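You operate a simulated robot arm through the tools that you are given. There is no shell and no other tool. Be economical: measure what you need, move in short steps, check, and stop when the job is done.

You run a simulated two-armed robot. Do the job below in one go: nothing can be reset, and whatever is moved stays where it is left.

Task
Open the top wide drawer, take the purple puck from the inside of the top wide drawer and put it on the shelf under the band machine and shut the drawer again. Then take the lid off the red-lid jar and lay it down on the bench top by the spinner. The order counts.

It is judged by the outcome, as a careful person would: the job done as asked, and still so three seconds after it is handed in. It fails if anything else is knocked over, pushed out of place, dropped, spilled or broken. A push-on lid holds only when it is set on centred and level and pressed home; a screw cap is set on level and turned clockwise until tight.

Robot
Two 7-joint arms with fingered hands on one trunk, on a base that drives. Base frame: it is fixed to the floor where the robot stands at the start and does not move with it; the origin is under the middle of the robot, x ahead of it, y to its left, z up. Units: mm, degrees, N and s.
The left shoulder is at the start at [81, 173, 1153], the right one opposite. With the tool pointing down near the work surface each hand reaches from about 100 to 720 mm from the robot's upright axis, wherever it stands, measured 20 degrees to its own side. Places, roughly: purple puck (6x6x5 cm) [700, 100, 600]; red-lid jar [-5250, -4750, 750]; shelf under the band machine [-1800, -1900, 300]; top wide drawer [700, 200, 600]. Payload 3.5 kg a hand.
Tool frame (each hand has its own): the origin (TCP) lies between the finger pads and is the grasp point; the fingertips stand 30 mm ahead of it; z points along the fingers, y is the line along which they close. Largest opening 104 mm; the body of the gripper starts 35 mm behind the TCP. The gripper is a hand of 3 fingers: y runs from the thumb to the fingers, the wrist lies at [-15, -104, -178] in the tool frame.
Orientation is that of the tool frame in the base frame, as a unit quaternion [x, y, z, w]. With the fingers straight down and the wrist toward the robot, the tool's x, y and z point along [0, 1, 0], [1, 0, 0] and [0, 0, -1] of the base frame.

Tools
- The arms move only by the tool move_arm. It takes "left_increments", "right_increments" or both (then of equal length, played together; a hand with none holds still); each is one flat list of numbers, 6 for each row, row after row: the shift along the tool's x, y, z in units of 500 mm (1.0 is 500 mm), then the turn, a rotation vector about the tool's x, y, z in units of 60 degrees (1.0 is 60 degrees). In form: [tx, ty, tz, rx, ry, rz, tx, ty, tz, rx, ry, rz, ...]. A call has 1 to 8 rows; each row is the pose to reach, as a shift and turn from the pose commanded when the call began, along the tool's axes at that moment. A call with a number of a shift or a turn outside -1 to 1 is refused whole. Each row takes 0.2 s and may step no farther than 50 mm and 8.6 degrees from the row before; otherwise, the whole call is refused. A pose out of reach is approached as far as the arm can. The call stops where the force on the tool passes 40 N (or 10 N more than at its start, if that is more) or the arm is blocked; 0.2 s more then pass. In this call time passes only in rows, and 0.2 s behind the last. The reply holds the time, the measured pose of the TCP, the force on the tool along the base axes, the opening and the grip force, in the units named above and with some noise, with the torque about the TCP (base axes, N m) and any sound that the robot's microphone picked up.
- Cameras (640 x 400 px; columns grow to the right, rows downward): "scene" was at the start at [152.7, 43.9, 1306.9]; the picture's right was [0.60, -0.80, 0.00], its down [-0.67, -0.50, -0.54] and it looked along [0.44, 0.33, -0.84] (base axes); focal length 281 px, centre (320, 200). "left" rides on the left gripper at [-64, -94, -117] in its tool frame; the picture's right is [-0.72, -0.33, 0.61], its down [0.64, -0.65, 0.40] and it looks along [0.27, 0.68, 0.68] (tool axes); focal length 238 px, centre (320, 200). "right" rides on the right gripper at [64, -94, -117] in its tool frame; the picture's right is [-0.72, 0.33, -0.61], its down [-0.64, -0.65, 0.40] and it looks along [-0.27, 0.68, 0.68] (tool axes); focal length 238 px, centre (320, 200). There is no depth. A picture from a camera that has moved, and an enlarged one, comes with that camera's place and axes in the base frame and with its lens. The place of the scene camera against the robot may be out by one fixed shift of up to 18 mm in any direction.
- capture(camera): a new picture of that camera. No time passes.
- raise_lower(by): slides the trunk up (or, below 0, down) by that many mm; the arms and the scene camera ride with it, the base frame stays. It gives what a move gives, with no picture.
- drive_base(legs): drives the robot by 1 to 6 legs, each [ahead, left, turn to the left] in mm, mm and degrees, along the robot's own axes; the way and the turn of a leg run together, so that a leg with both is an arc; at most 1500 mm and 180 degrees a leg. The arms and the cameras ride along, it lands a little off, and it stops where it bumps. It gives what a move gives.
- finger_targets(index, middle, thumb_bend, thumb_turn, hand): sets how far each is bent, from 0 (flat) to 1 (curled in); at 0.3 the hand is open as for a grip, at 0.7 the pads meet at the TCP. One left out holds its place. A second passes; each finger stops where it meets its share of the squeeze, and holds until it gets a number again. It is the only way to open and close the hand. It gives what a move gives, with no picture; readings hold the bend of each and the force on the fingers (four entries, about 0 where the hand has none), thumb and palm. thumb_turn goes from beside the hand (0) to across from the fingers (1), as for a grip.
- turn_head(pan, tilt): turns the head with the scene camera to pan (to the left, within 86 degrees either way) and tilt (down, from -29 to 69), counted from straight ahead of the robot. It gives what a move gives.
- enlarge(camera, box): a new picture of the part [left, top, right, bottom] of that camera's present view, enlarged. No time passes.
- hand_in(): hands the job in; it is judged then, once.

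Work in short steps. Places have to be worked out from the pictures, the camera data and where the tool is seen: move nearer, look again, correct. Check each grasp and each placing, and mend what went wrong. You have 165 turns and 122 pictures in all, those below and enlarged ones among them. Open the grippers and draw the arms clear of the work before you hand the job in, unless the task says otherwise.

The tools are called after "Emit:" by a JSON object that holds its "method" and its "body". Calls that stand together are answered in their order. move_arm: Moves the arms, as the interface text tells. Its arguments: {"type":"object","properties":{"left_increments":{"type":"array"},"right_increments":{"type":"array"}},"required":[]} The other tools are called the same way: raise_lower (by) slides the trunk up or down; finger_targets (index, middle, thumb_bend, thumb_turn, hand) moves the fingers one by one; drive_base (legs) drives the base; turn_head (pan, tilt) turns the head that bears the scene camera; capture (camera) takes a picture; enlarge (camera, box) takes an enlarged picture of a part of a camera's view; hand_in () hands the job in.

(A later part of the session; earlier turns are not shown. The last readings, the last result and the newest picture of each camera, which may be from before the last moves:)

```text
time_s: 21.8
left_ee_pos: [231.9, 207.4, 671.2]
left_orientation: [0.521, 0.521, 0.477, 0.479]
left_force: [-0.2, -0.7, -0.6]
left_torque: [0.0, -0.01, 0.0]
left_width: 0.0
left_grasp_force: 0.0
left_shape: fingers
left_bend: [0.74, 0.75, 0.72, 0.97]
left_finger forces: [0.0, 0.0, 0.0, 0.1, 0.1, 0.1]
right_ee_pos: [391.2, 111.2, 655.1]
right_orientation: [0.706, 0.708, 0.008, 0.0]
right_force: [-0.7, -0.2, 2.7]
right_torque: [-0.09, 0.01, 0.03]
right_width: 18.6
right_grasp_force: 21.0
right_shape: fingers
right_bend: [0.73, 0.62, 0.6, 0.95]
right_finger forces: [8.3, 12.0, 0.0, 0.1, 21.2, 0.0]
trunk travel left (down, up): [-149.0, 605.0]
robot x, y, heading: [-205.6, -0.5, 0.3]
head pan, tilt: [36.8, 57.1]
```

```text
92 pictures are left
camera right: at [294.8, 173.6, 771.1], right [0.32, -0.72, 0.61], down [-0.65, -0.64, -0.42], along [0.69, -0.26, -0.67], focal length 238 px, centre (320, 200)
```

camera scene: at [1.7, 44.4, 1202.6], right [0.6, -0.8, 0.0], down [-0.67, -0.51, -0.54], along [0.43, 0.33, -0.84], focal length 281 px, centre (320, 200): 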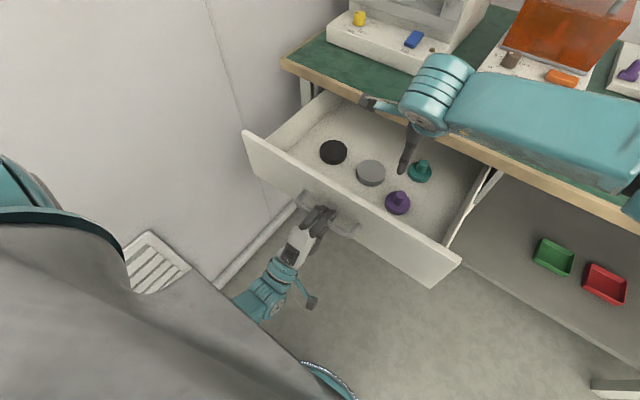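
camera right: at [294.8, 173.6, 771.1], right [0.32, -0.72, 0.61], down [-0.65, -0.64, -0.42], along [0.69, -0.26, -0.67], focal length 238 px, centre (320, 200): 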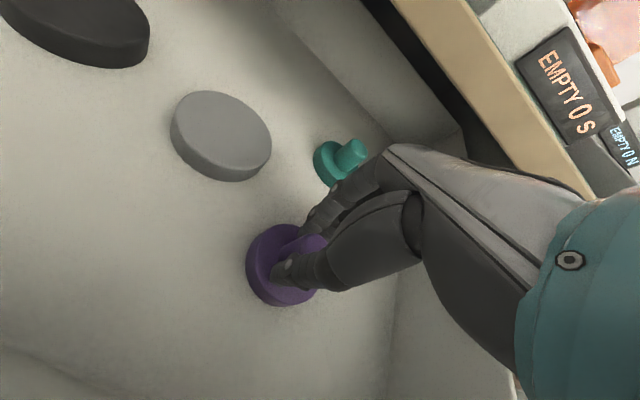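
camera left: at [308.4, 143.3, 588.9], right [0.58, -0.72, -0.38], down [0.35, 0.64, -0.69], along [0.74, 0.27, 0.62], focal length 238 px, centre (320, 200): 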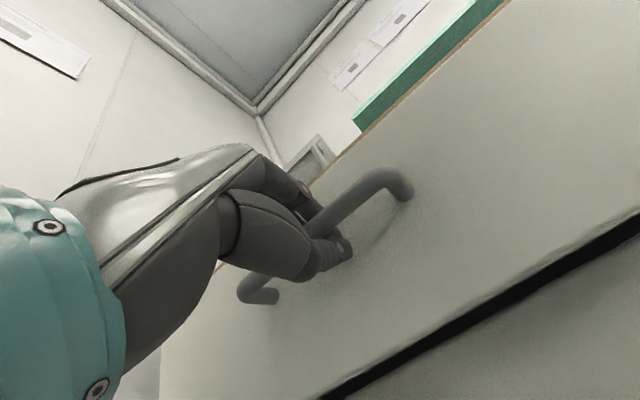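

A firm grip of 21 N on a 19 mm knob. I lift straight up and check that the puck comes along level.

Emit:
{"method": "move_arm", "body": {"right_increments": [0, 0, -0.04, 0, 0, 0, 0, 0, -0.1, 0, 0, 0, 0, 0, -0.18, 0, 0, 0, 0, 0, -0.26, 0, 0, 0, 0, 0, -0.34, 0, 0, 0]}}

Emit:
{"method": "capture", "body": {"camera": "right"}}

Emit:
{"method": "capture", "body": {"camera": "scene"}}

```text
time_s: 23.0
left_ee_pos: [231.5, 207.8, 671.6]
left_orientation: [0.521, 0.522, 0.477, 0.478]
left_force: [-0.3, -0.3, 0.2]
left_torque: [-0.01, 0.03, 0.02]
left_width: 0.1
left_grasp_force: 0.0
left_shape: fingers
left_bend: [0.74, 0.75, 0.72, 0.97]
left_finger forces: [0.0, 0.0, 0.0, 0.1, 0.1, 0.1]
right_ee_pos: [391.1, 111.6, 826.0]
right_orientation: [0.707, 0.707, 0.006, 0.001]
right_force: [-0.7, -0.3, -1.3]
right_torque: [-0.01, -0.05, 0.02]
right_width: 18.6
right_grasp_force: 19.8
right_shape: fingers
right_bend: [0.73, 0.62, 0.6, 0.95]
right_finger forces: [8.7, 10.4, 0.1, 0.1, 19.8, 0.0]
trunk travel left (down, up): [-149.0, 605.0]
robot x, y, heading: [-203.1, 0.8, 0.2]
head pan, tilt: [36.8, 57.1]
```

```text
91 pictures are left
camera right: at [294.5, 174.2, 940.8], right [0.32, -0.72, 0.61], down [-0.65, -0.64, -0.42], along [0.69, -0.26, -0.67], focal length 238 px, centre (320, 200)
```

right: 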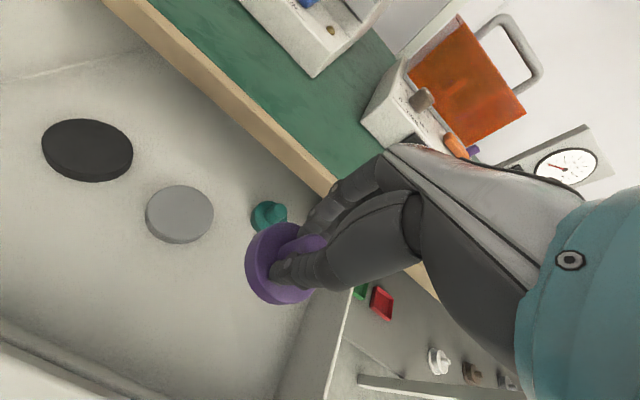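

```text
90 pictures are left
camera scene: at [1.5, 44.2, 1202.7], right [0.6, -0.8, 0.0], down [-0.67, -0.5, -0.54], along [0.43, 0.33, -0.84], focal length 281 px, centre (320, 200)
```

scene: 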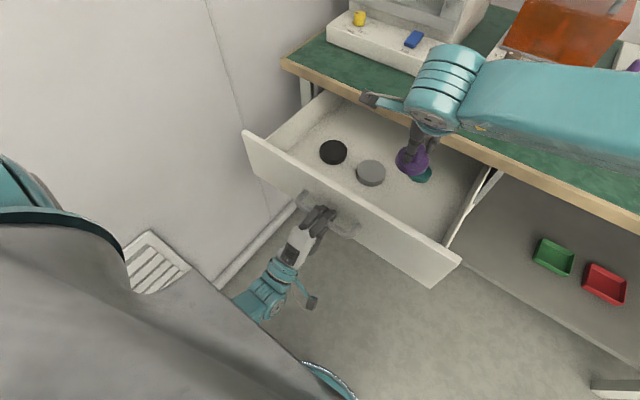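

The puck is held. I open the left fingers to free the handle while the right hand draws the puck back toward the robot.

Emit:
{"method": "finger_targets", "body": {"hand": "left", "index": 0.45, "middle": 0.45, "thumb_bend": 0.4}}

Emit:
{"method": "move_arm", "body": {"left_increments": [0, 0, -0.04, 0, 0, 0, 0, 0, -0.08, 0, 0, 0, 0, 0, -0.12, 0, 0, 0, 0, 0, -0.16, 0, 0, 0], "right_increments": [0, -0.08, -0.02, 0, 0, 0, 0, -0.16, -0.04, 0, 0, 0, 0, -0.24, -0.06, 0, 0, 0, -0.05, -0.32, -0.08, 0, 0, 0]}}

Emit:
{"method": "capture", "body": {"camera": "left"}}

```text
time_s: 24.0
left_ee_pos: [231.3, 208.6, 672.7]
left_orientation: [0.521, 0.521, 0.477, 0.479]
left_force: [-0.6, 0.4, -0.8]
left_torque: [-0.01, -0.01, 0.01]
left_width: 71.0
left_grasp_force: 0.6
left_shape: fingers
left_bend: [0.45, 0.46, 0.4, 0.97]
left_finger forces: [0.0, 1.1, 0.1, 0.1, 0.1, 0.0]
right_ee_pos: [390.1, 111.4, 825.8]
right_orientation: [0.707, 0.707, 0.007, 0.0]
right_force: [-0.2, -0.9, -1.3]
right_torque: [-0.02, -0.04, 0.0]
right_width: 18.2
right_grasp_force: 19.4
right_shape: fingers
right_bend: [0.73, 0.62, 0.6, 0.95]
right_finger forces: [8.7, 10.4, 0.0, 0.1, 19.7, 0.0]
trunk travel left (down, up): [-149.0, 605.0]
robot x, y, heading: [-200.0, -1.1, 0.2]
head pan, tilt: [36.8, 57.1]
```

```text
time_s: 25.0
left_ee_pos: [152.8, 207.7, 677.1]
left_orientation: [0.521, 0.521, 0.477, 0.479]
left_force: [-0.9, -0.4, 0.3]
left_torque: [-0.01, 0.02, -0.01]
left_width: 70.7
left_grasp_force: 0.0
left_shape: fingers
left_bend: [0.45, 0.45, 0.4, 0.97]
left_finger forces: [0.0, 0.1, 0.1, 0.0, 0.0, 0.0]
right_ee_pos: [227.7, 83.6, 863.7]
right_orientation: [0.705, 0.709, 0.007, 0.0]
right_force: [-0.8, 0.1, -1.7]
right_torque: [0.03, -0.02, -0.02]
right_width: 18.2
right_grasp_force: 19.6
right_shape: fingers
right_bend: [0.73, 0.62, 0.6, 0.95]
right_finger forces: [8.9, 10.1, 0.0, 0.0, 19.9, 0.0]
trunk travel left (down, up): [-149.0, 605.0]
robot x, y, heading: [-202.1, 0.6, -0.1]
head pan, tilt: [36.8, 57.1]
```

```text
89 pictures are left
camera left: at [28.5, 144.2, 594.9], right [0.58, -0.72, -0.38], down [0.35, 0.64, -0.69], along [0.73, 0.27, 0.62], focal length 238 px, centre (320, 200)
```

left: 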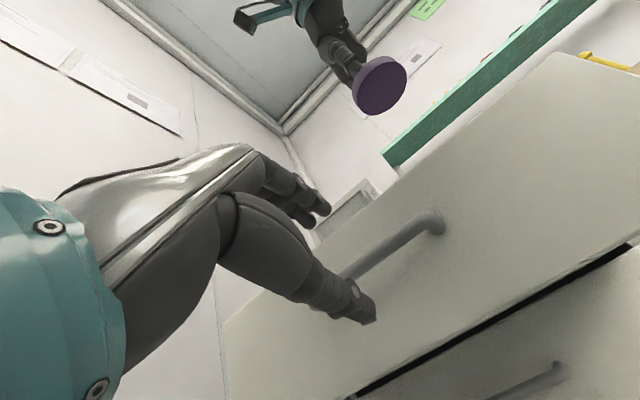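

The hand is free of the handle. I drive back 450 mm and turn right to look toward the band machine.

Emit:
{"method": "drive_base", "body": {"legs": [[-450, 0, 0], [0, 0, -80]]}}

Emit:
{"method": "turn_head", "body": {"pan": -35, "tilt": 20}}

Emit:
{"method": "capture", "body": {"camera": "scene"}}

```text
time_s: 31.1
left_ee_pos: [-378.5, -312.4, 676.7]
left_orientation: [0.735, 0.065, 0.059, 0.673]
left_force: [0.9, 0.1, 0.2]
left_torque: [-0.02, 0.01, -0.01]
left_width: 71.1
left_grasp_force: 0.0
left_shape: fingers
left_bend: [0.45, 0.45, 0.4, 0.97]
left_finger forces: [0.0, 0.1, 0.0, 0.1, 0.1, 0.0]
right_ee_pos: [-487.3, -408.9, 863.0]
right_orientation: [0.996, 0.088, 0.006, 0.005]
right_force: [0.7, 0.5, -1.2]
right_torque: [0.03, -0.02, 0.0]
right_width: 18.1
right_grasp_force: 19.0
right_shape: fingers
right_bend: [0.73, 0.62, 0.6, 0.95]
right_finger forces: [8.7, 9.8, 0.1, 0.0, 18.8, 0.0]
trunk travel left (down, up): [-149.0, 605.0]
robot x, y, heading: [-646.6, -0.6, -79.7]
head pan, tilt: [36.8, 57.1]
```

```text
time_s: 32.5
left_ee_pos: [-378.7, -313.1, 677.8]
left_orientation: [0.734, 0.066, 0.059, 0.673]
left_force: [-0.8, -0.4, -0.1]
left_torque: [0.0, 0.01, 0.02]
left_width: 71.0
left_grasp_force: 0.0
left_shape: fingers
left_bend: [0.45, 0.45, 0.4, 0.97]
left_finger forces: [0.1, 0.1, 0.0, 0.0, 0.0, 0.0]
right_ee_pos: [-487.5, -409.0, 863.7]
right_orientation: [0.996, 0.088, 0.005, 0.004]
right_force: [-0.4, 0.3, -0.7]
right_torque: [0.01, -0.01, 0.01]
right_width: 18.6
right_grasp_force: 18.7
right_shape: fingers
right_bend: [0.73, 0.62, 0.6, 0.95]
right_finger forces: [8.7, 9.7, 0.1, 0.1, 18.9, 0.0]
trunk travel left (down, up): [-149.0, 605.0]
robot x, y, heading: [-644.8, 0.4, -79.6]
head pan, tilt: [-35.0, 20.0]
```

```text
88 pictures are left
camera scene: at [-652.3, -220.8, 1257.3], right [-0.91, 0.42, 0.0], down [0.14, 0.31, -0.94], along [-0.39, -0.85, -0.34], focal length 281 px, centre (320, 200)
```

scene: 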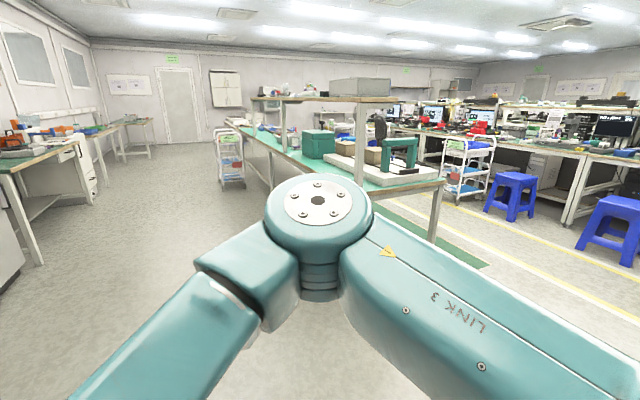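

The band machine's bench runs along y from about -1400, with its right side near x -2000 and open floor beyond. I drive sideways to about (-2600, -500) and look along that side.

Emit:
{"method": "drive_base", "body": {"legs": [[75, -1000, 0], [75, -1010, 0]]}}

Emit:
{"method": "turn_head", "body": {"pan": 25, "tilt": 25}}

Emit:
{"method": "capture", "body": {"camera": "scene"}}

```text
time_s: 35.0
left_ee_pos: [-610.2, -396.3, 678.8]
left_orientation: [0.733, 0.065, 0.059, 0.674]
left_force: [0.4, 0.0, 0.6]
left_torque: [0.02, 0.01, -0.03]
left_width: 71.3
left_grasp_force: 0.0
left_shape: fingers
left_bend: [0.45, 0.45, 0.4, 0.97]
left_finger forces: [0.0, 0.0, 0.1, 0.1, 0.0, 0.0]
right_ee_pos: [-716.9, -493.7, 861.9]
right_orientation: [0.996, 0.089, 0.004, 0.004]
right_force: [0.0, -0.2, -1.0]
right_torque: [-0.01, -0.01, -0.02]
right_width: 18.2
right_grasp_force: 18.2
right_shape: fingers
right_bend: [0.73, 0.62, 0.6, 0.95]
right_finger forces: [8.8, 9.8, 0.0, 0.0, 18.9, 0.0]
trunk travel left (down, up): [-149.0, 605.0]
robot x, y, heading: [-878.0, -84.2, -79.5]
head pan, tilt: [-35.0, 20.0]
stopped in leg 1: the robot was blocked; the commanded pose is now the measured one
```

```text
time_s: 36.4
left_ee_pos: [-610.3, -396.0, 677.5]
left_orientation: [0.734, 0.066, 0.06, 0.673]
left_force: [0.8, 0.1, -0.3]
left_torque: [-0.01, -0.02, -0.02]
left_width: 71.1
left_grasp_force: 0.1
left_shape: fingers
left_bend: [0.45, 0.45, 0.4, 0.97]
left_finger forces: [0.0, 0.0, 0.0, 0.0, 0.1, 0.1]
right_ee_pos: [-718.3, -492.2, 862.4]
right_orientation: [0.996, 0.089, 0.006, 0.003]
right_force: [0.3, -0.4, -1.7]
right_torque: [0.02, 0.0, 0.05]
right_width: 18.1
right_grasp_force: 18.8
right_shape: fingers
right_bend: [0.73, 0.62, 0.6, 0.95]
right_finger forces: [8.8, 9.8, 0.1, 0.0, 18.9, 0.0]
trunk travel left (down, up): [-149.0, 605.0]
robot x, y, heading: [-877.3, -86.0, -79.7]
head pan, tilt: [25.0, 25.0]
```

```text
87 pictures are left
camera scene: at [-791.3, -294.9, 1249.2], right [-0.82, -0.58, 0.0], down [-0.24, 0.34, -0.91], along [0.52, -0.74, -0.42], focal length 281 px, centre (320, 200)
```

scene: 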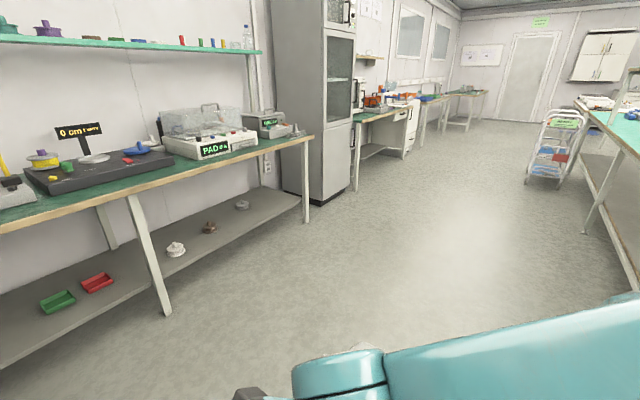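

Something on my right (toward -x) blocked the drive. I turn the head right to see it.

Emit:
{"method": "turn_head", "body": {"pan": -86, "tilt": 40}}

Emit:
{"method": "capture", "body": {"camera": "scene"}}

Emit:
{"method": "turn_head", "body": {"pan": -86, "tilt": 5}}

Emit:
{"method": "capture", "body": {"camera": "scene"}}

```text
time_s: 38.2
left_ee_pos: [-608.8, -396.0, 676.8]
left_orientation: [0.735, 0.065, 0.059, 0.673]
left_force: [-0.7, 0.8, -0.4]
left_torque: [0.05, 0.01, -0.01]
left_width: 71.2
left_grasp_force: 0.1
left_shape: fingers
left_bend: [0.45, 0.45, 0.4, 0.97]
left_finger forces: [0.0, 0.1, 0.0, 0.0, 0.1, 0.0]
right_ee_pos: [-718.3, -492.2, 863.5]
right_orientation: [0.996, 0.089, 0.006, 0.004]
right_force: [-0.4, -0.6, -1.0]
right_torque: [0.0, -0.01, 0.0]
right_width: 18.4
right_grasp_force: 18.9
right_shape: fingers
right_bend: [0.73, 0.62, 0.6, 0.95]
right_finger forces: [8.7, 9.8, 0.0, 0.0, 18.8, 0.0]
trunk travel left (down, up): [-149.0, 605.0]
robot x, y, heading: [-877.4, -87.5, -79.5]
head pan, tilt: [-85.9, 40.0]
```

```text
86 pictures are left
camera scene: at [-926.8, -240.9, 1225.9], right [-0.25, 0.97, 0.0], down [0.62, 0.16, -0.77], along [-0.74, -0.19, -0.64], focal length 281 px, centre (320, 200)
```

scene: 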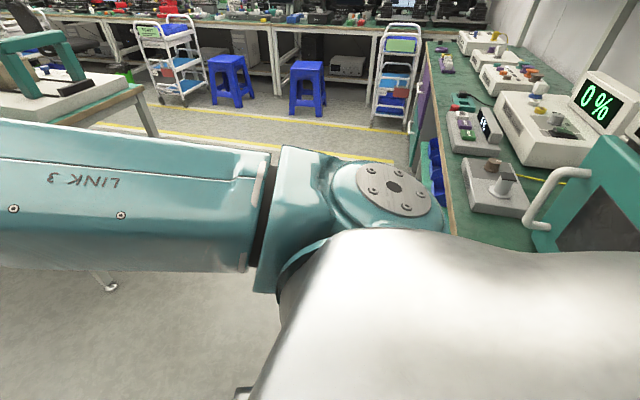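

```text
time_s: 39.2
left_ee_pos: [-609.2, -395.2, 677.3]
left_orientation: [0.735, 0.065, 0.058, 0.673]
left_force: [0.1, 0.4, -0.5]
left_torque: [0.03, -0.01, 0.02]
left_width: 70.9
left_grasp_force: 0.1
left_shape: fingers
left_bend: [0.45, 0.45, 0.4, 0.97]
left_finger forces: [0.0, 0.0, 0.0, 0.0, 0.0, 0.0]
right_ee_pos: [-718.4, -492.5, 864.1]
right_orientation: [0.996, 0.089, 0.006, 0.004]
right_force: [0.2, -0.2, -1.3]
right_torque: [-0.02, 0.01, -0.02]
right_width: 17.9
right_grasp_force: 18.5
right_shape: fingers
right_bend: [0.73, 0.62, 0.6, 0.95]
right_finger forces: [8.8, 9.7, 0.1, 0.0, 18.9, 0.0]
trunk travel left (down, up): [-149.0, 605.0]
robot x, y, heading: [-879.9, -86.9, -79.6]
head pan, tilt: [-85.9, 5.0]
```

```text
85 pictures are left
camera scene: at [-933.5, -242.5, 1281.6], right [-0.25, 0.97, 0.0], down [0.09, 0.02, -1.0], along [-0.96, -0.25, -0.09], focal length 281 px, centre (320, 200)
```

scene: 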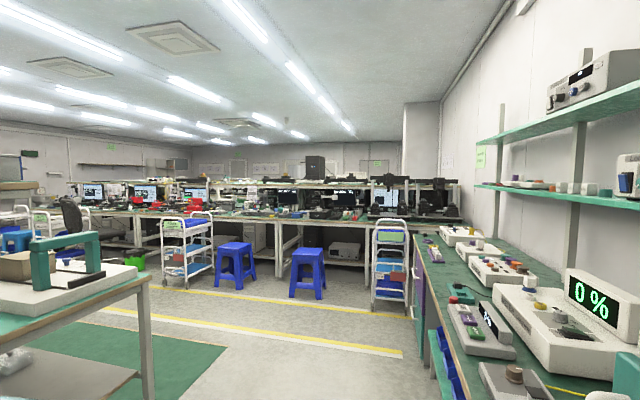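

A wall bench with its edge near y -80 blocked me. I move out to the middle of the aisle first, then travel sideways along it.

Emit:
{"method": "drive_base", "body": {"legs": [[470, 0, -10.4], [50, -1000, 0], [50, -870, 0]]}}

Emit:
{"method": "turn_head", "body": {"pan": 35, "tilt": 35}}

Emit:
{"method": "capture", "body": {"camera": "scene"}}

```text
time_s: 51.0
left_ee_pos: [-2495.0, -1011.1, 678.0]
left_orientation: [0.737, -0.004, -0.004, 0.675]
left_force: [0.7, 0.4, 0.0]
left_torque: [-0.01, 0.01, 0.02]
left_width: 71.2
left_grasp_force: 0.2
left_shape: fingers
left_bend: [0.45, 0.45, 0.4, 0.97]
left_finger forces: [0.0, 0.0, 0.1, 0.0, 0.0, 0.0]
right_ee_pos: [-2619.8, -1086.3, 863.7]
right_orientation: [1.0, -0.004, 0.005, 0.004]
right_force: [-0.7, 0.7, -0.2]
right_torque: [0.0, 0.0, -0.01]
right_width: 18.1
right_grasp_force: 19.1
right_shape: fingers
right_bend: [0.73, 0.62, 0.6, 0.95]
right_finger forces: [8.9, 9.7, 0.0, 0.1, 19.1, 0.0]
trunk travel left (down, up): [-149.0, 605.0]
robot x, y, heading: [-2704.9, -659.8, -90.5]
head pan, tilt: [-85.9, 5.0]
```

```text
time_s: 53.1
left_ee_pos: [-2495.4, -1011.6, 677.0]
left_orientation: [0.737, -0.005, -0.005, 0.676]
left_force: [-0.6, -0.4, -0.6]
left_torque: [0.01, -0.05, -0.03]
left_width: 71.3
left_grasp_force: 0.0
left_shape: fingers
left_bend: [0.45, 0.45, 0.4, 0.97]
left_finger forces: [0.0, 0.0, 0.1, 0.0, 0.0, 0.1]
right_ee_pos: [-2620.3, -1084.9, 863.1]
right_orientation: [1.0, -0.005, 0.006, 0.005]
right_force: [0.3, -0.1, -0.8]
right_torque: [-0.03, -0.03, -0.01]
right_width: 18.0
right_grasp_force: 18.8
right_shape: fingers
right_bend: [0.73, 0.62, 0.6, 0.95]
right_finger forces: [8.8, 9.6, 0.0, 0.1, 18.9, 0.0]
trunk travel left (down, up): [-149.0, 605.0]
robot x, y, heading: [-2698.3, -656.5, -90.6]
head pan, tilt: [35.0, 35.0]
```

```text
84 pictures are left
camera scene: at [-2643.5, -865.7, 1233.5], right [-0.82, -0.57, 0.0], down [-0.33, 0.47, -0.82], along [0.46, -0.67, -0.57], focal length 281 px, centre (320, 200)
```

scene: 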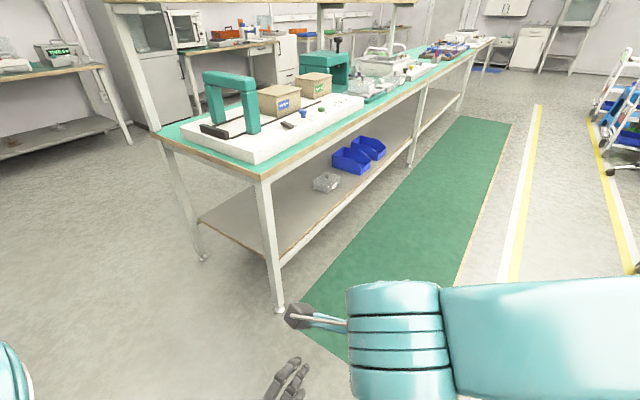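

The bench corner is at (-2031, -1420), and the shelf at z 300 is free around (-1840, -1850) under the machine. I tuck the left arm up and back, then drive alongside and turn to face the shelf.

Emit:
{"method": "move_arm", "body": {"left_increments": [0, 0.078, -0.031, 0, 0, 0, 0, 0.155, -0.062, 0, 0, 0, 0, 0.233, -0.093, 0, 0, 0, 0, 0.31, -0.124, 0, 0, 0, 0, 0.388, -0.155, 0, 0, 0]}}

Emit:
{"method": "drive_base", "body": {"legs": [[1043, 0, 0], [0, 0, 90.5]]}}

Emit:
{"method": "turn_head", "body": {"pan": -5, "tilt": 45}}

Emit:
{"method": "capture", "body": {"camera": "scene"}}

```text
time_s: 54.3
left_ee_pos: [-2494.0, -950.9, 880.4]
left_orientation: [0.737, -0.003, -0.004, 0.676]
left_force: [0.7, 0.4, 0.1]
left_torque: [0.02, -0.03, 0.02]
left_width: 71.2
left_grasp_force: 0.0
left_shape: fingers
left_bend: [0.45, 0.45, 0.4, 0.97]
left_finger forces: [0.0, 0.0, 0.1, 0.0, 0.0, 0.1]
right_ee_pos: [-2619.8, -1085.4, 863.8]
right_orientation: [1.0, -0.005, 0.005, 0.004]
right_force: [0.1, -0.3, -1.9]
right_torque: [0.01, 0.01, -0.01]
right_width: 17.9
right_grasp_force: 18.9
right_shape: fingers
right_bend: [0.73, 0.62, 0.6, 0.95]
right_finger forces: [8.8, 9.7, 0.1, 0.0, 19.0, 0.1]
trunk travel left (down, up): [-149.0, 605.0]
robot x, y, heading: [-2696.1, -658.5, -90.2]
head pan, tilt: [35.0, 35.0]
```

```text
time_s: 63.5
left_ee_pos: [-2410.9, -1498.8, 879.0]
left_orientation: [0.52, 0.523, 0.479, 0.477]
left_force: [0.0, 0.3, 0.4]
left_torque: [0.0, -0.02, -0.02]
left_width: 71.0
left_grasp_force: 0.0
left_shape: fingers
left_bend: [0.45, 0.45, 0.4, 0.97]
left_finger forces: [0.0, 0.0, 0.0, 0.0, 0.1, 0.0]
right_ee_pos: [-2275.3, -1621.6, 863.8]
right_orientation: [0.704, 0.711, 0.007, -0.001]
right_force: [-0.3, -0.9, -1.4]
right_torque: [-0.02, 0.0, 0.03]
right_width: 17.7
right_grasp_force: 18.6
right_shape: fingers
right_bend: [0.73, 0.62, 0.61, 0.95]
right_finger forces: [8.5, 9.6, 0.0, 0.0, 18.3, 0.0]
trunk travel left (down, up): [-149.0, 605.0]
robot x, y, heading: [-2703.7, -1709.3, 0.7]
head pan, tilt: [35.0, 35.0]
```

```text
time_s: 64.6
left_ee_pos: [-2410.0, -1497.6, 879.8]
left_orientation: [0.519, 0.523, 0.479, 0.476]
left_force: [0.8, 1.3, 0.0]
left_torque: [-0.03, 0.02, -0.02]
left_width: 71.1
left_grasp_force: 0.0
left_shape: fingers
left_bend: [0.45, 0.45, 0.4, 0.97]
left_finger forces: [0.1, 0.0, 0.0, 0.1, 0.1, 0.0]
right_ee_pos: [-2272.8, -1622.2, 863.9]
right_orientation: [0.705, 0.71, 0.007, -0.001]
right_force: [-0.5, 0.5, -0.9]
right_torque: [-0.03, -0.01, 0.01]
right_width: 17.8
right_grasp_force: 18.3
right_shape: fingers
right_bend: [0.73, 0.62, 0.61, 0.95]
right_finger forces: [8.6, 9.5, 0.0, 0.0, 18.3, 0.0]
trunk travel left (down, up): [-149.0, 605.0]
robot x, y, heading: [-2702.1, -1708.2, 0.4]
head pan, tilt: [-5.0, 45.0]
```

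```text
83 pictures are left
camera scene: at [-2474.7, -1711.6, 1218.6], right [-0.08, -1.0, 0.0], down [-0.7, 0.05, -0.71], along [0.71, -0.05, -0.71], focal length 281 px, centre (320, 200)
```

scene: 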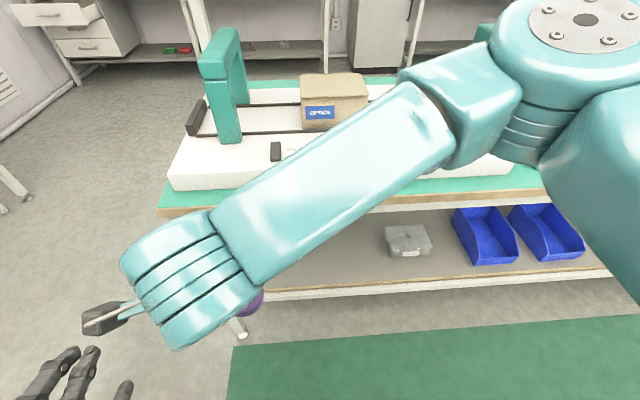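

Shelf edge is at x -2001 and the glass item at about (-1826, -2094). I lower the trunk fully, then bring the right hand down to shelf approach height, well in front of the shelf.

Emit:
{"method": "raise_lower", "body": {"by": -145}}

Emit:
{"method": "move_arm", "body": {"right_increments": [-0.052, 0, 0.078, 0, 0, 0, -0.104, 0, 0.157, 0, 0, 0, -0.157, 0, 0.236, 0, 0, 0, -0.209, 0, 0.315, 0, 0, 0, -0.261, 0, 0.394, 0, 0, 0, -0.313, 0, 0.472, 0, 0, 0, -0.366, 0, 0.551, 0, 0, 0, -0.418, 0, 0.63, 0, 0, 0]}}

Emit:
{"method": "capture", "body": {"camera": "scene"}}

Emit:
{"method": "capture", "body": {"camera": "right"}}

```text
time_s: 66.3
left_ee_pos: [-2410.8, -1498.1, 734.4]
left_orientation: [0.519, 0.522, 0.479, 0.478]
left_force: [0.2, 0.3, 0.0]
left_torque: [-0.03, 0.02, 0.01]
left_width: 71.1
left_grasp_force: 0.1
left_shape: fingers
left_bend: [0.45, 0.45, 0.4, 0.97]
left_finger forces: [0.0, 0.0, 0.0, 0.1, 0.0, 0.0]
right_ee_pos: [-2274.2, -1621.7, 718.8]
right_orientation: [0.704, 0.71, 0.008, -0.001]
right_force: [0.1, -0.9, -1.0]
right_torque: [-0.01, -0.03, -0.02]
right_width: 17.5
right_grasp_force: 17.8
right_shape: fingers
right_bend: [0.73, 0.62, 0.61, 0.95]
right_finger forces: [8.5, 9.5, 0.0, 0.1, 18.6, 0.0]
trunk travel left (down, up): [-4.0, 750.0]
robot x, y, heading: [-2703.9, -1705.7, 0.5]
head pan, tilt: [-5.0, 45.0]
```

```text
time_s: 68.1
left_ee_pos: [-2410.5, -1498.1, 734.0]
left_orientation: [0.519, 0.524, 0.479, 0.476]
left_force: [-0.4, 0.0, -0.2]
left_torque: [-0.01, 0.0, -0.01]
left_width: 71.1
left_grasp_force: 0.0
left_shape: fingers
left_bend: [0.45, 0.45, 0.4, 0.97]
left_finger forces: [0.0, 0.0, 0.0, 0.0, 0.0, 0.0]
right_ee_pos: [-2260.9, -1790.4, 422.7]
right_orientation: [0.707, 0.708, 0.0, 0.001]
right_force: [-1.2, 0.3, -1.8]
right_torque: [0.0, -0.03, -0.01]
right_width: 17.4
right_grasp_force: 14.7
right_shape: fingers
right_bend: [0.73, 0.71, 0.62, 0.96]
right_finger forces: [11.3, 3.2, 0.0, 0.1, 14.3, 0.0]
right hand out of reach, approached as far as the arm can: row 7, 8
trunk travel left (down, up): [-4.0, 750.0]
robot x, y, heading: [-2701.2, -1704.9, 0.5]
head pan, tilt: [-5.0, 45.0]
```

```text
82 pictures are left
camera scene: at [-2387.8, -1710.9, 1063.8], right [-0.08, -1.0, 0.0], down [-0.7, 0.05, -0.71], along [0.7, -0.05, -0.71], focal length 281 px, centre (320, 200)
```

scene: 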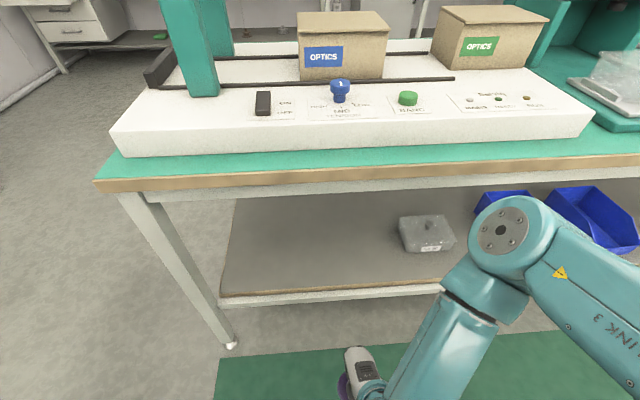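

```text
81 pictures are left
camera right: at [-2356.0, -1726.2, 539.5], right [0.33, -0.72, 0.61], down [-0.65, -0.64, -0.4], along [0.68, -0.27, -0.68], focal length 238 px, centre (320, 200)
```

right: 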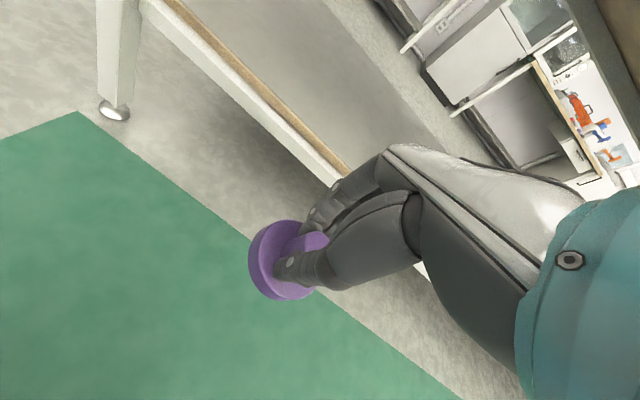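

The hand stopped a little short of the height. I tighten the grip, then test whether a pose farther ahead and lower is reachable.

Emit:
{"method": "finger_targets", "body": {"hand": "right", "index": 0.9, "middle": 0.9, "thumb_bend": 0.8}}

Emit:
{"method": "move_arm", "body": {"right_increments": [0, 0.055, 0, 0, 0, 0, 0, 0.11, 0.02, 0, 0, 0, 0, 0.165, 0.04, 0, 0, 0, 0, 0.22, 0.06, 0, 0, 0]}}

Emit:
{"method": "capture", "body": {"camera": "scene"}}

```text
time_s: 69.1
left_ee_pos: [-2410.8, -1497.4, 734.2]
left_orientation: [0.519, 0.523, 0.479, 0.476]
left_force: [-0.2, -0.8, -1.3]
left_torque: [0.0, -0.01, -0.03]
left_width: 71.1
left_grasp_force: 0.2
left_shape: fingers
left_bend: [0.45, 0.45, 0.4, 0.97]
left_finger forces: [0.1, 0.0, 0.0, 0.1, 0.1, 0.0]
right_ee_pos: [-2260.4, -1791.0, 424.5]
right_orientation: [0.707, 0.707, 0.0, 0.001]
right_force: [-0.1, -0.4, -0.8]
right_torque: [0.01, -0.02, -0.01]
right_width: 16.8
right_grasp_force: 25.4
right_shape: fingers
right_bend: [0.77, 0.75, 0.66, 0.91]
right_finger forces: [13.2, 13.1, 0.0, 0.0, 24.9, 0.1]
trunk travel left (down, up): [-4.0, 750.0]
robot x, y, heading: [-2702.3, -1710.5, 0.6]
head pan, tilt: [-5.0, 45.0]
```

```text
time_s: 70.1
left_ee_pos: [-2411.0, -1498.8, 734.6]
left_orientation: [0.52, 0.523, 0.479, 0.477]
left_force: [-0.3, -0.3, -0.3]
left_torque: [-0.01, 0.03, -0.02]
left_width: 71.0
left_grasp_force: 0.1
left_shape: fingers
left_bend: [0.45, 0.45, 0.4, 0.97]
left_finger forces: [0.1, 0.1, 0.0, 0.1, 0.0, 0.0]
right_ee_pos: [-2149.1, -1790.0, 395.3]
right_orientation: [0.704, 0.71, 0.007, 0.0]
right_force: [0.4, 0.8, -1.2]
right_torque: [-0.01, -0.03, 0.0]
right_width: 16.8
right_grasp_force: 25.5
right_shape: fingers
right_bend: [0.77, 0.75, 0.66, 0.91]
right_finger forces: [13.5, 13.5, 0.0, 0.1, 25.1, 0.0]
trunk travel left (down, up): [-4.0, 750.0]
robot x, y, heading: [-2702.2, -1706.7, 0.5]
head pan, tilt: [-5.0, 45.0]
```

```text
80 pictures are left
camera scene: at [-2387.8, -1710.9, 1063.7], right [-0.08, -1.0, 0.0], down [-0.7, 0.05, -0.71], along [0.7, -0.05, -0.71], focal length 281 px, centre (320, 200)
```

scene: 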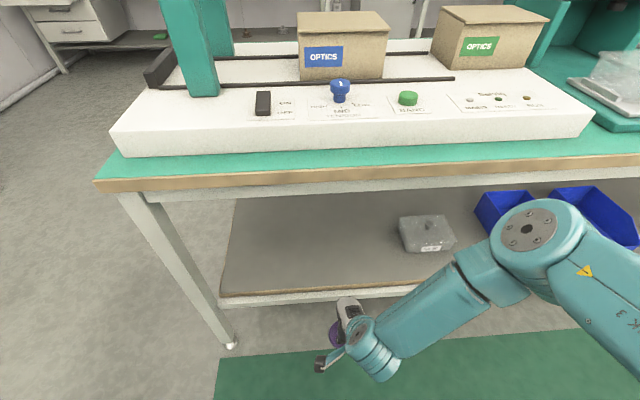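

The hand reaches z 395 at this distance. I extend the arm further forward, so that the elbow stays behind the bench edge, and check.

Emit:
{"method": "move_arm", "body": {"right_increments": [-0.03, 0.07, 0, 0, 0, 0, -0.06, 0.14, 0, 0, 0, 0, -0.07, 0.218, 0, 0, 0, 0]}}

Emit:
{"method": "turn_head", "body": {"pan": -25, "tilt": 50}}

Emit:
{"method": "capture", "body": {"camera": "scene"}}

Emit:
{"method": "capture", "body": {"camera": "right"}}

Emit:
{"method": "capture", "body": {"camera": "left"}}

```text
time_s: 70.9
left_ee_pos: [-2411.4, -1498.1, 735.4]
left_orientation: [0.521, 0.522, 0.478, 0.478]
left_force: [0.5, 0.1, 0.6]
left_torque: [-0.06, 0.0, -0.01]
left_width: 71.1
left_grasp_force: 0.1
left_shape: fingers
left_bend: [0.45, 0.45, 0.4, 0.97]
left_finger forces: [0.1, 0.0, 0.0, 0.1, 0.0, 0.0]
right_ee_pos: [-2039.3, -1824.2, 396.1]
right_orientation: [0.704, 0.71, 0.007, -0.001]
right_force: [0.6, 0.6, -0.9]
right_torque: [-0.02, 0.01, -0.01]
right_width: 16.8
right_grasp_force: 26.8
right_shape: fingers
right_bend: [0.77, 0.75, 0.66, 0.91]
right_finger forces: [13.7, 13.8, 0.0, 0.0, 25.4, 0.0]
trunk travel left (down, up): [-4.0, 750.0]
robot x, y, heading: [-2704.2, -1709.0, 0.5]
head pan, tilt: [-5.0, 45.0]
```

```text
time_s: 71.7
left_ee_pos: [-2411.0, -1497.9, 734.1]
left_orientation: [0.519, 0.524, 0.479, 0.476]
left_force: [-0.7, -0.5, -0.2]
left_torque: [0.0, 0.01, -0.01]
left_width: 71.2
left_grasp_force: 0.0
left_shape: fingers
left_bend: [0.45, 0.45, 0.4, 0.97]
left_finger forces: [0.0, 0.0, 0.0, 0.1, 0.0, 0.0]
right_ee_pos: [-2039.3, -1824.6, 395.4]
right_orientation: [0.704, 0.71, 0.007, 0.0]
right_force: [0.6, 0.2, -1.2]
right_torque: [-0.01, -0.02, -0.02]
right_width: 16.7
right_grasp_force: 26.9
right_shape: fingers
right_bend: [0.77, 0.75, 0.66, 0.91]
right_finger forces: [13.7, 13.8, 0.0, 0.0, 25.4, 0.0]
trunk travel left (down, up): [-4.0, 750.0]
robot x, y, heading: [-2706.1, -1707.0, 0.5]
head pan, tilt: [-25.0, 50.0]
```

```text
79 pictures are left
camera scene: at [-2398.7, -1736.4, 1056.9], right [-0.41, -0.91, 0.0], down [-0.7, 0.32, -0.64], along [0.59, -0.27, -0.77], focal length 281 px, centre (320, 200)
```

scene: 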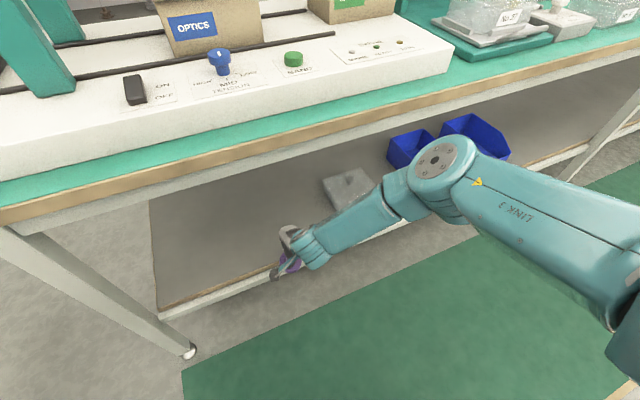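

```text
78 pictures are left
camera right: at [-2135.8, -1761.0, 511.1], right [0.33, -0.72, 0.61], down [-0.64, -0.64, -0.42], along [0.69, -0.26, -0.67], focal length 238 px, centre (320, 200)
```

right: 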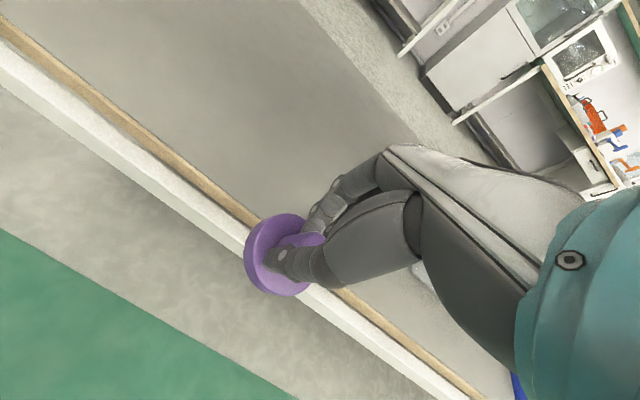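

```text
77 pictures are left
camera left: at [-2534.1, -1562.6, 651.3], right [0.59, -0.72, -0.38], down [0.34, 0.64, -0.69], along [0.73, 0.27, 0.62], focal length 238 px, centre (320, 200)
```

left: 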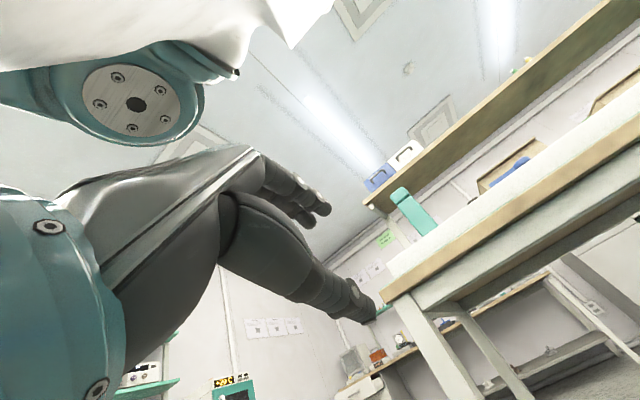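

The elbow is out to the side now, but extending the arm straight from here pulls it in and keeps it outside the bench. I reach forward another 165 mm above the shelf.

Emit:
{"method": "move_arm", "body": {"right_increments": [0, 0.08, 0, 0, 0, 0, 0, 0.16, 0, 0, 0, 0, 0, 0.24, 0, 0, 0, 0, 0, 0.33, 0, 0, 0, 0]}}

Emit:
{"method": "capture", "body": {"camera": "scene"}}

Emit:
{"method": "capture", "body": {"camera": "right"}}

```text
time_s: 72.7
left_ee_pos: [-2409.7, -1497.3, 734.0]
left_orientation: [0.52, 0.523, 0.479, 0.476]
left_force: [-0.5, 0.6, -0.4]
left_torque: [0.01, -0.03, 0.0]
left_width: 71.2
left_grasp_force: 0.0
left_shape: fingers
left_bend: [0.45, 0.45, 0.4, 0.97]
left_finger forces: [0.0, 0.1, 0.0, 0.0, 0.0, 0.0]
right_ee_pos: [-1918.1, -1831.2, 425.8]
right_orientation: [0.704, 0.711, 0.008, -0.001]
right_force: [1.0, -0.2, -2.0]
right_torque: [-0.04, -0.01, 0.04]
right_width: 16.3
right_grasp_force: 26.4
right_shape: fingers
right_bend: [0.77, 0.75, 0.66, 0.91]
right_finger forces: [13.8, 14.4, 0.0, 0.1, 25.4, 0.0]
right hand out of reach, approached as far as the arm can: row 3, 4
trunk travel left (down, up): [-4.0, 750.0]
robot x, y, heading: [-2703.4, -1705.6, 0.6]
head pan, tilt: [-25.0, 50.0]
```

```text
76 pictures are left
camera scene: at [-2399.0, -1736.5, 1057.0], right [-0.41, -0.91, 0.0], down [-0.7, 0.32, -0.64], along [0.59, -0.27, -0.77], focal length 281 px, centre (320, 200)
```

scene: 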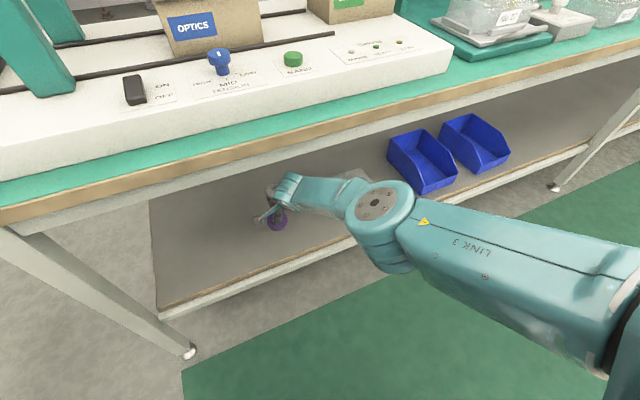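

```text
75 pictures are left
camera right: at [-2013.9, -1769.5, 541.0], right [0.33, -0.72, 0.61], down [-0.64, -0.64, -0.42], along [0.69, -0.25, -0.68], focal length 238 px, centre (320, 200)
```

right: 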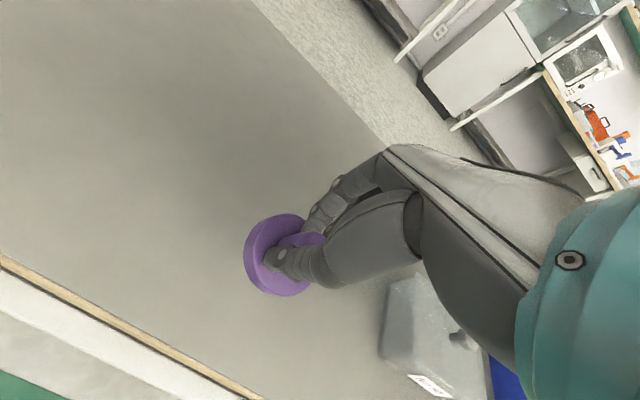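

That is the reach limit at this height. I lower the hand to just above the shelf while pulling back 45 mm, and will then drive the base forward.

Emit:
{"method": "move_arm", "body": {"right_increments": [0, -0.045, 0.05, 0, 0, 0, 0, -0.09, 0.104, 0, 0, 0]}}

Emit:
{"method": "capture", "body": {"camera": "scene"}}

Emit:
{"method": "capture", "body": {"camera": "right"}}

```text
time_s: 73.3
left_ee_pos: [-2410.3, -1498.9, 733.8]
left_orientation: [0.52, 0.523, 0.478, 0.476]
left_force: [0.7, -0.3, 0.1]
left_torque: [-0.03, -0.01, 0.03]
left_width: 71.1
left_grasp_force: 0.1
left_shape: fingers
left_bend: [0.45, 0.45, 0.4, 0.97]
left_finger forces: [0.0, 0.0, 0.0, 0.0, 0.1, 0.0]
right_ee_pos: [-1963.8, -1832.3, 374.6]
right_orientation: [0.705, 0.71, 0.007, 0.0]
right_force: [-0.3, -0.5, -0.7]
right_torque: [-0.01, -0.01, 0.03]
right_width: 16.3
right_grasp_force: 26.7
right_shape: fingers
right_bend: [0.77, 0.75, 0.66, 0.91]
right_finger forces: [13.9, 14.4, 0.0, 0.0, 25.4, 0.0]
trunk travel left (down, up): [-4.0, 750.0]
robot x, y, heading: [-2699.0, -1709.0, 0.5]
head pan, tilt: [-25.0, 50.0]
```

```text
74 pictures are left
camera scene: at [-2398.7, -1736.4, 1056.8], right [-0.41, -0.91, 0.0], down [-0.7, 0.32, -0.64], along [0.58, -0.27, -0.77], focal length 281 px, centre (320, 200)
```

scene: 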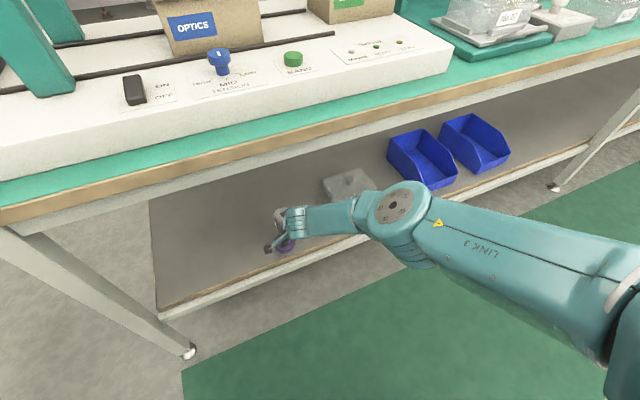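

```text
73 pictures are left
camera right: at [-2059.9, -1770.2, 489.5], right [0.33, -0.72, 0.61], down [-0.64, -0.64, -0.42], along [0.69, -0.26, -0.68], focal length 238 px, centre (320, 200)
```

right: 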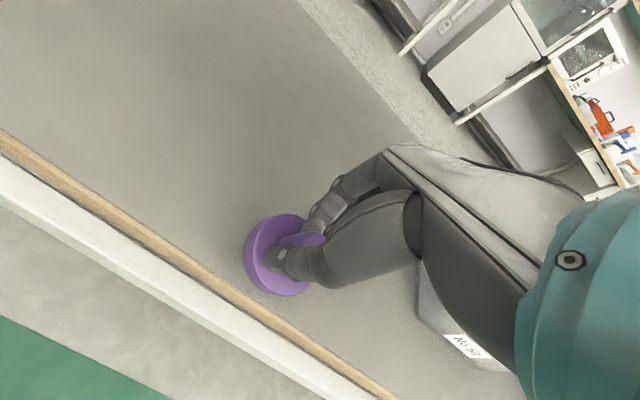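

Clear on all sides; the elbow is about 160 mm outside the bench edge. I drive 80 mm forward.

Emit:
{"method": "drive_base", "body": {"legs": [[80, 0, 0]]}}

Emit:
{"method": "capture", "body": {"camera": "scene"}}

Emit:
{"method": "capture", "body": {"camera": "right"}}

```text
time_s: 74.4
left_ee_pos: [-2330.0, -1496.9, 734.3]
left_orientation: [0.52, 0.523, 0.478, 0.477]
left_force: [0.1, -0.4, 0.6]
left_torque: [0.0, 0.03, -0.02]
left_width: 71.0
left_grasp_force: 0.0
left_shape: fingers
left_bend: [0.45, 0.45, 0.4, 0.97]
left_finger forces: [0.1, 0.0, 0.0, 0.0, 0.1, 0.0]
right_ee_pos: [-1883.2, -1831.6, 374.7]
right_orientation: [0.704, 0.71, 0.007, 0.0]
right_force: [1.1, 0.0, -1.4]
right_torque: [0.0, -0.01, 0.0]
right_width: 16.6
right_grasp_force: 26.9
right_shape: fingers
right_bend: [0.77, 0.75, 0.66, 0.91]
right_finger forces: [13.8, 14.6, 0.0, 0.2, 25.6, 0.0]
trunk travel left (down, up): [-4.0, 750.0]
robot x, y, heading: [-2624.2, -1708.7, 0.5]
head pan, tilt: [-25.0, 50.0]
```

```text
72 pictures are left
camera scene: at [-2317.7, -1735.5, 1056.8], right [-0.41, -0.91, 0.0], down [-0.7, 0.32, -0.64], along [0.59, -0.27, -0.77], focal length 281 px, centre (320, 200)
```

scene: 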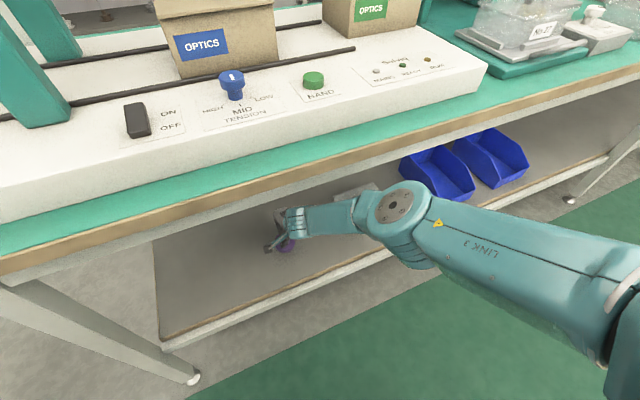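

```text
71 pictures are left
camera right: at [-1978.6, -1768.9, 489.8], right [0.33, -0.72, 0.61], down [-0.64, -0.64, -0.42], along [0.69, -0.26, -0.68], focal length 238 px, centre (320, 200)
```

right: 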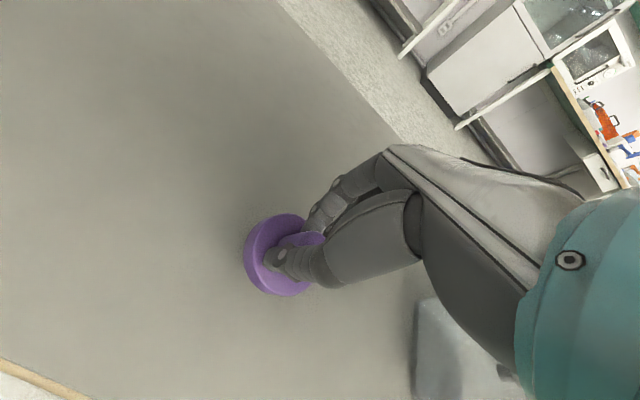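

I lower in small steps until the puck touches the shelf.

Emit:
{"method": "move_arm", "body": {"right_increments": [0, 0, 0.01, 0, 0, 0, 0, 0, 0.018, 0, 0, 0, 0, 0, 0.026, 0, 0, 0]}}

Emit:
{"method": "capture", "body": {"camera": "right"}}

```text
time_s: 75.2
left_ee_pos: [-2329.3, -1497.2, 733.1]
left_orientation: [0.519, 0.524, 0.479, 0.476]
left_force: [-0.2, -0.3, -0.9]
left_torque: [0.01, 0.0, 0.02]
left_width: 71.2
left_grasp_force: 0.1
left_shape: fingers
left_bend: [0.45, 0.45, 0.4, 0.97]
left_finger forces: [0.0, 0.0, 0.0, 0.0, 0.0, 0.1]
right_ee_pos: [-1882.5, -1833.0, 361.5]
right_orientation: [0.704, 0.71, 0.007, 0.0]
right_force: [0.1, -0.4, -0.9]
right_torque: [-0.01, -0.03, -0.04]
right_width: 16.4
right_grasp_force: 26.7
right_shape: fingers
right_bend: [0.77, 0.75, 0.66, 0.91]
right_finger forces: [13.8, 14.9, 0.0, 0.0, 25.5, 0.0]
trunk travel left (down, up): [-4.0, 750.0]
robot x, y, heading: [-2620.1, -1703.5, 0.7]
head pan, tilt: [-25.0, 50.0]
```

```text
70 pictures are left
camera right: at [-1978.5, -1769.8, 476.7], right [0.33, -0.72, 0.61], down [-0.64, -0.64, -0.42], along [0.69, -0.26, -0.67], focal length 238 px, centre (320, 200)
```

right: 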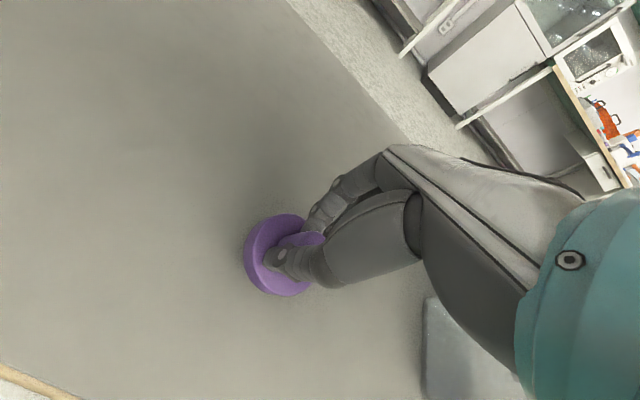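

No contact yet. I continue down in 3 mm steps.

Emit:
{"method": "move_arm", "body": {"right_increments": [0, 0, 0.006, 0, 0, 0, 0, 0, 0.012, 0, 0, 0, 0, 0, 0.018, 0, 0, 0, 0, 0, 0.024, 0, 0, 0]}}

Emit:
{"method": "capture", "body": {"camera": "right"}}

```text
time_s: 76.2
left_ee_pos: [-2330.6, -1496.5, 733.5]
left_orientation: [0.52, 0.523, 0.479, 0.477]
left_force: [-0.4, -0.3, 0.2]
left_torque: [0.0, -0.02, 0.0]
left_width: 71.0
left_grasp_force: 0.1
left_shape: fingers
left_bend: [0.45, 0.45, 0.4, 0.97]
left_finger forces: [0.1, 0.0, 0.0, 0.0, 0.1, 0.0]
right_ee_pos: [-1887.7, -1833.1, 353.8]
right_orientation: [0.705, 0.709, 0.007, 0.0]
right_force: [-0.4, -0.5, -0.9]
right_torque: [-0.03, 0.0, -0.01]
right_width: 16.6
right_grasp_force: 26.9
right_shape: fingers
right_bend: [0.77, 0.75, 0.66, 0.91]
right_finger forces: [13.9, 14.8, 0.0, 0.0, 25.6, 0.0]
right hand out of reach, approached as far as the arm can: row 2, 3, 4
trunk travel left (down, up): [-4.0, 750.0]
robot x, y, heading: [-2621.5, -1707.4, 0.8]
head pan, tilt: [-25.0, 50.0]
```

```text
69 pictures are left
camera right: at [-1983.3, -1769.9, 469.3], right [0.33, -0.72, 0.61], down [-0.64, -0.64, -0.42], along [0.69, -0.26, -0.68], focal length 238 px, centre (320, 200)
```

right: 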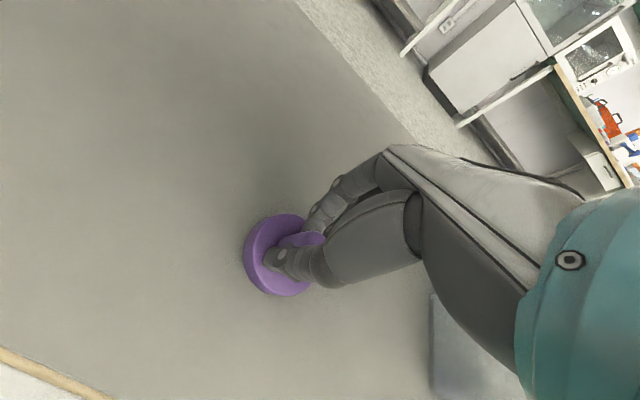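

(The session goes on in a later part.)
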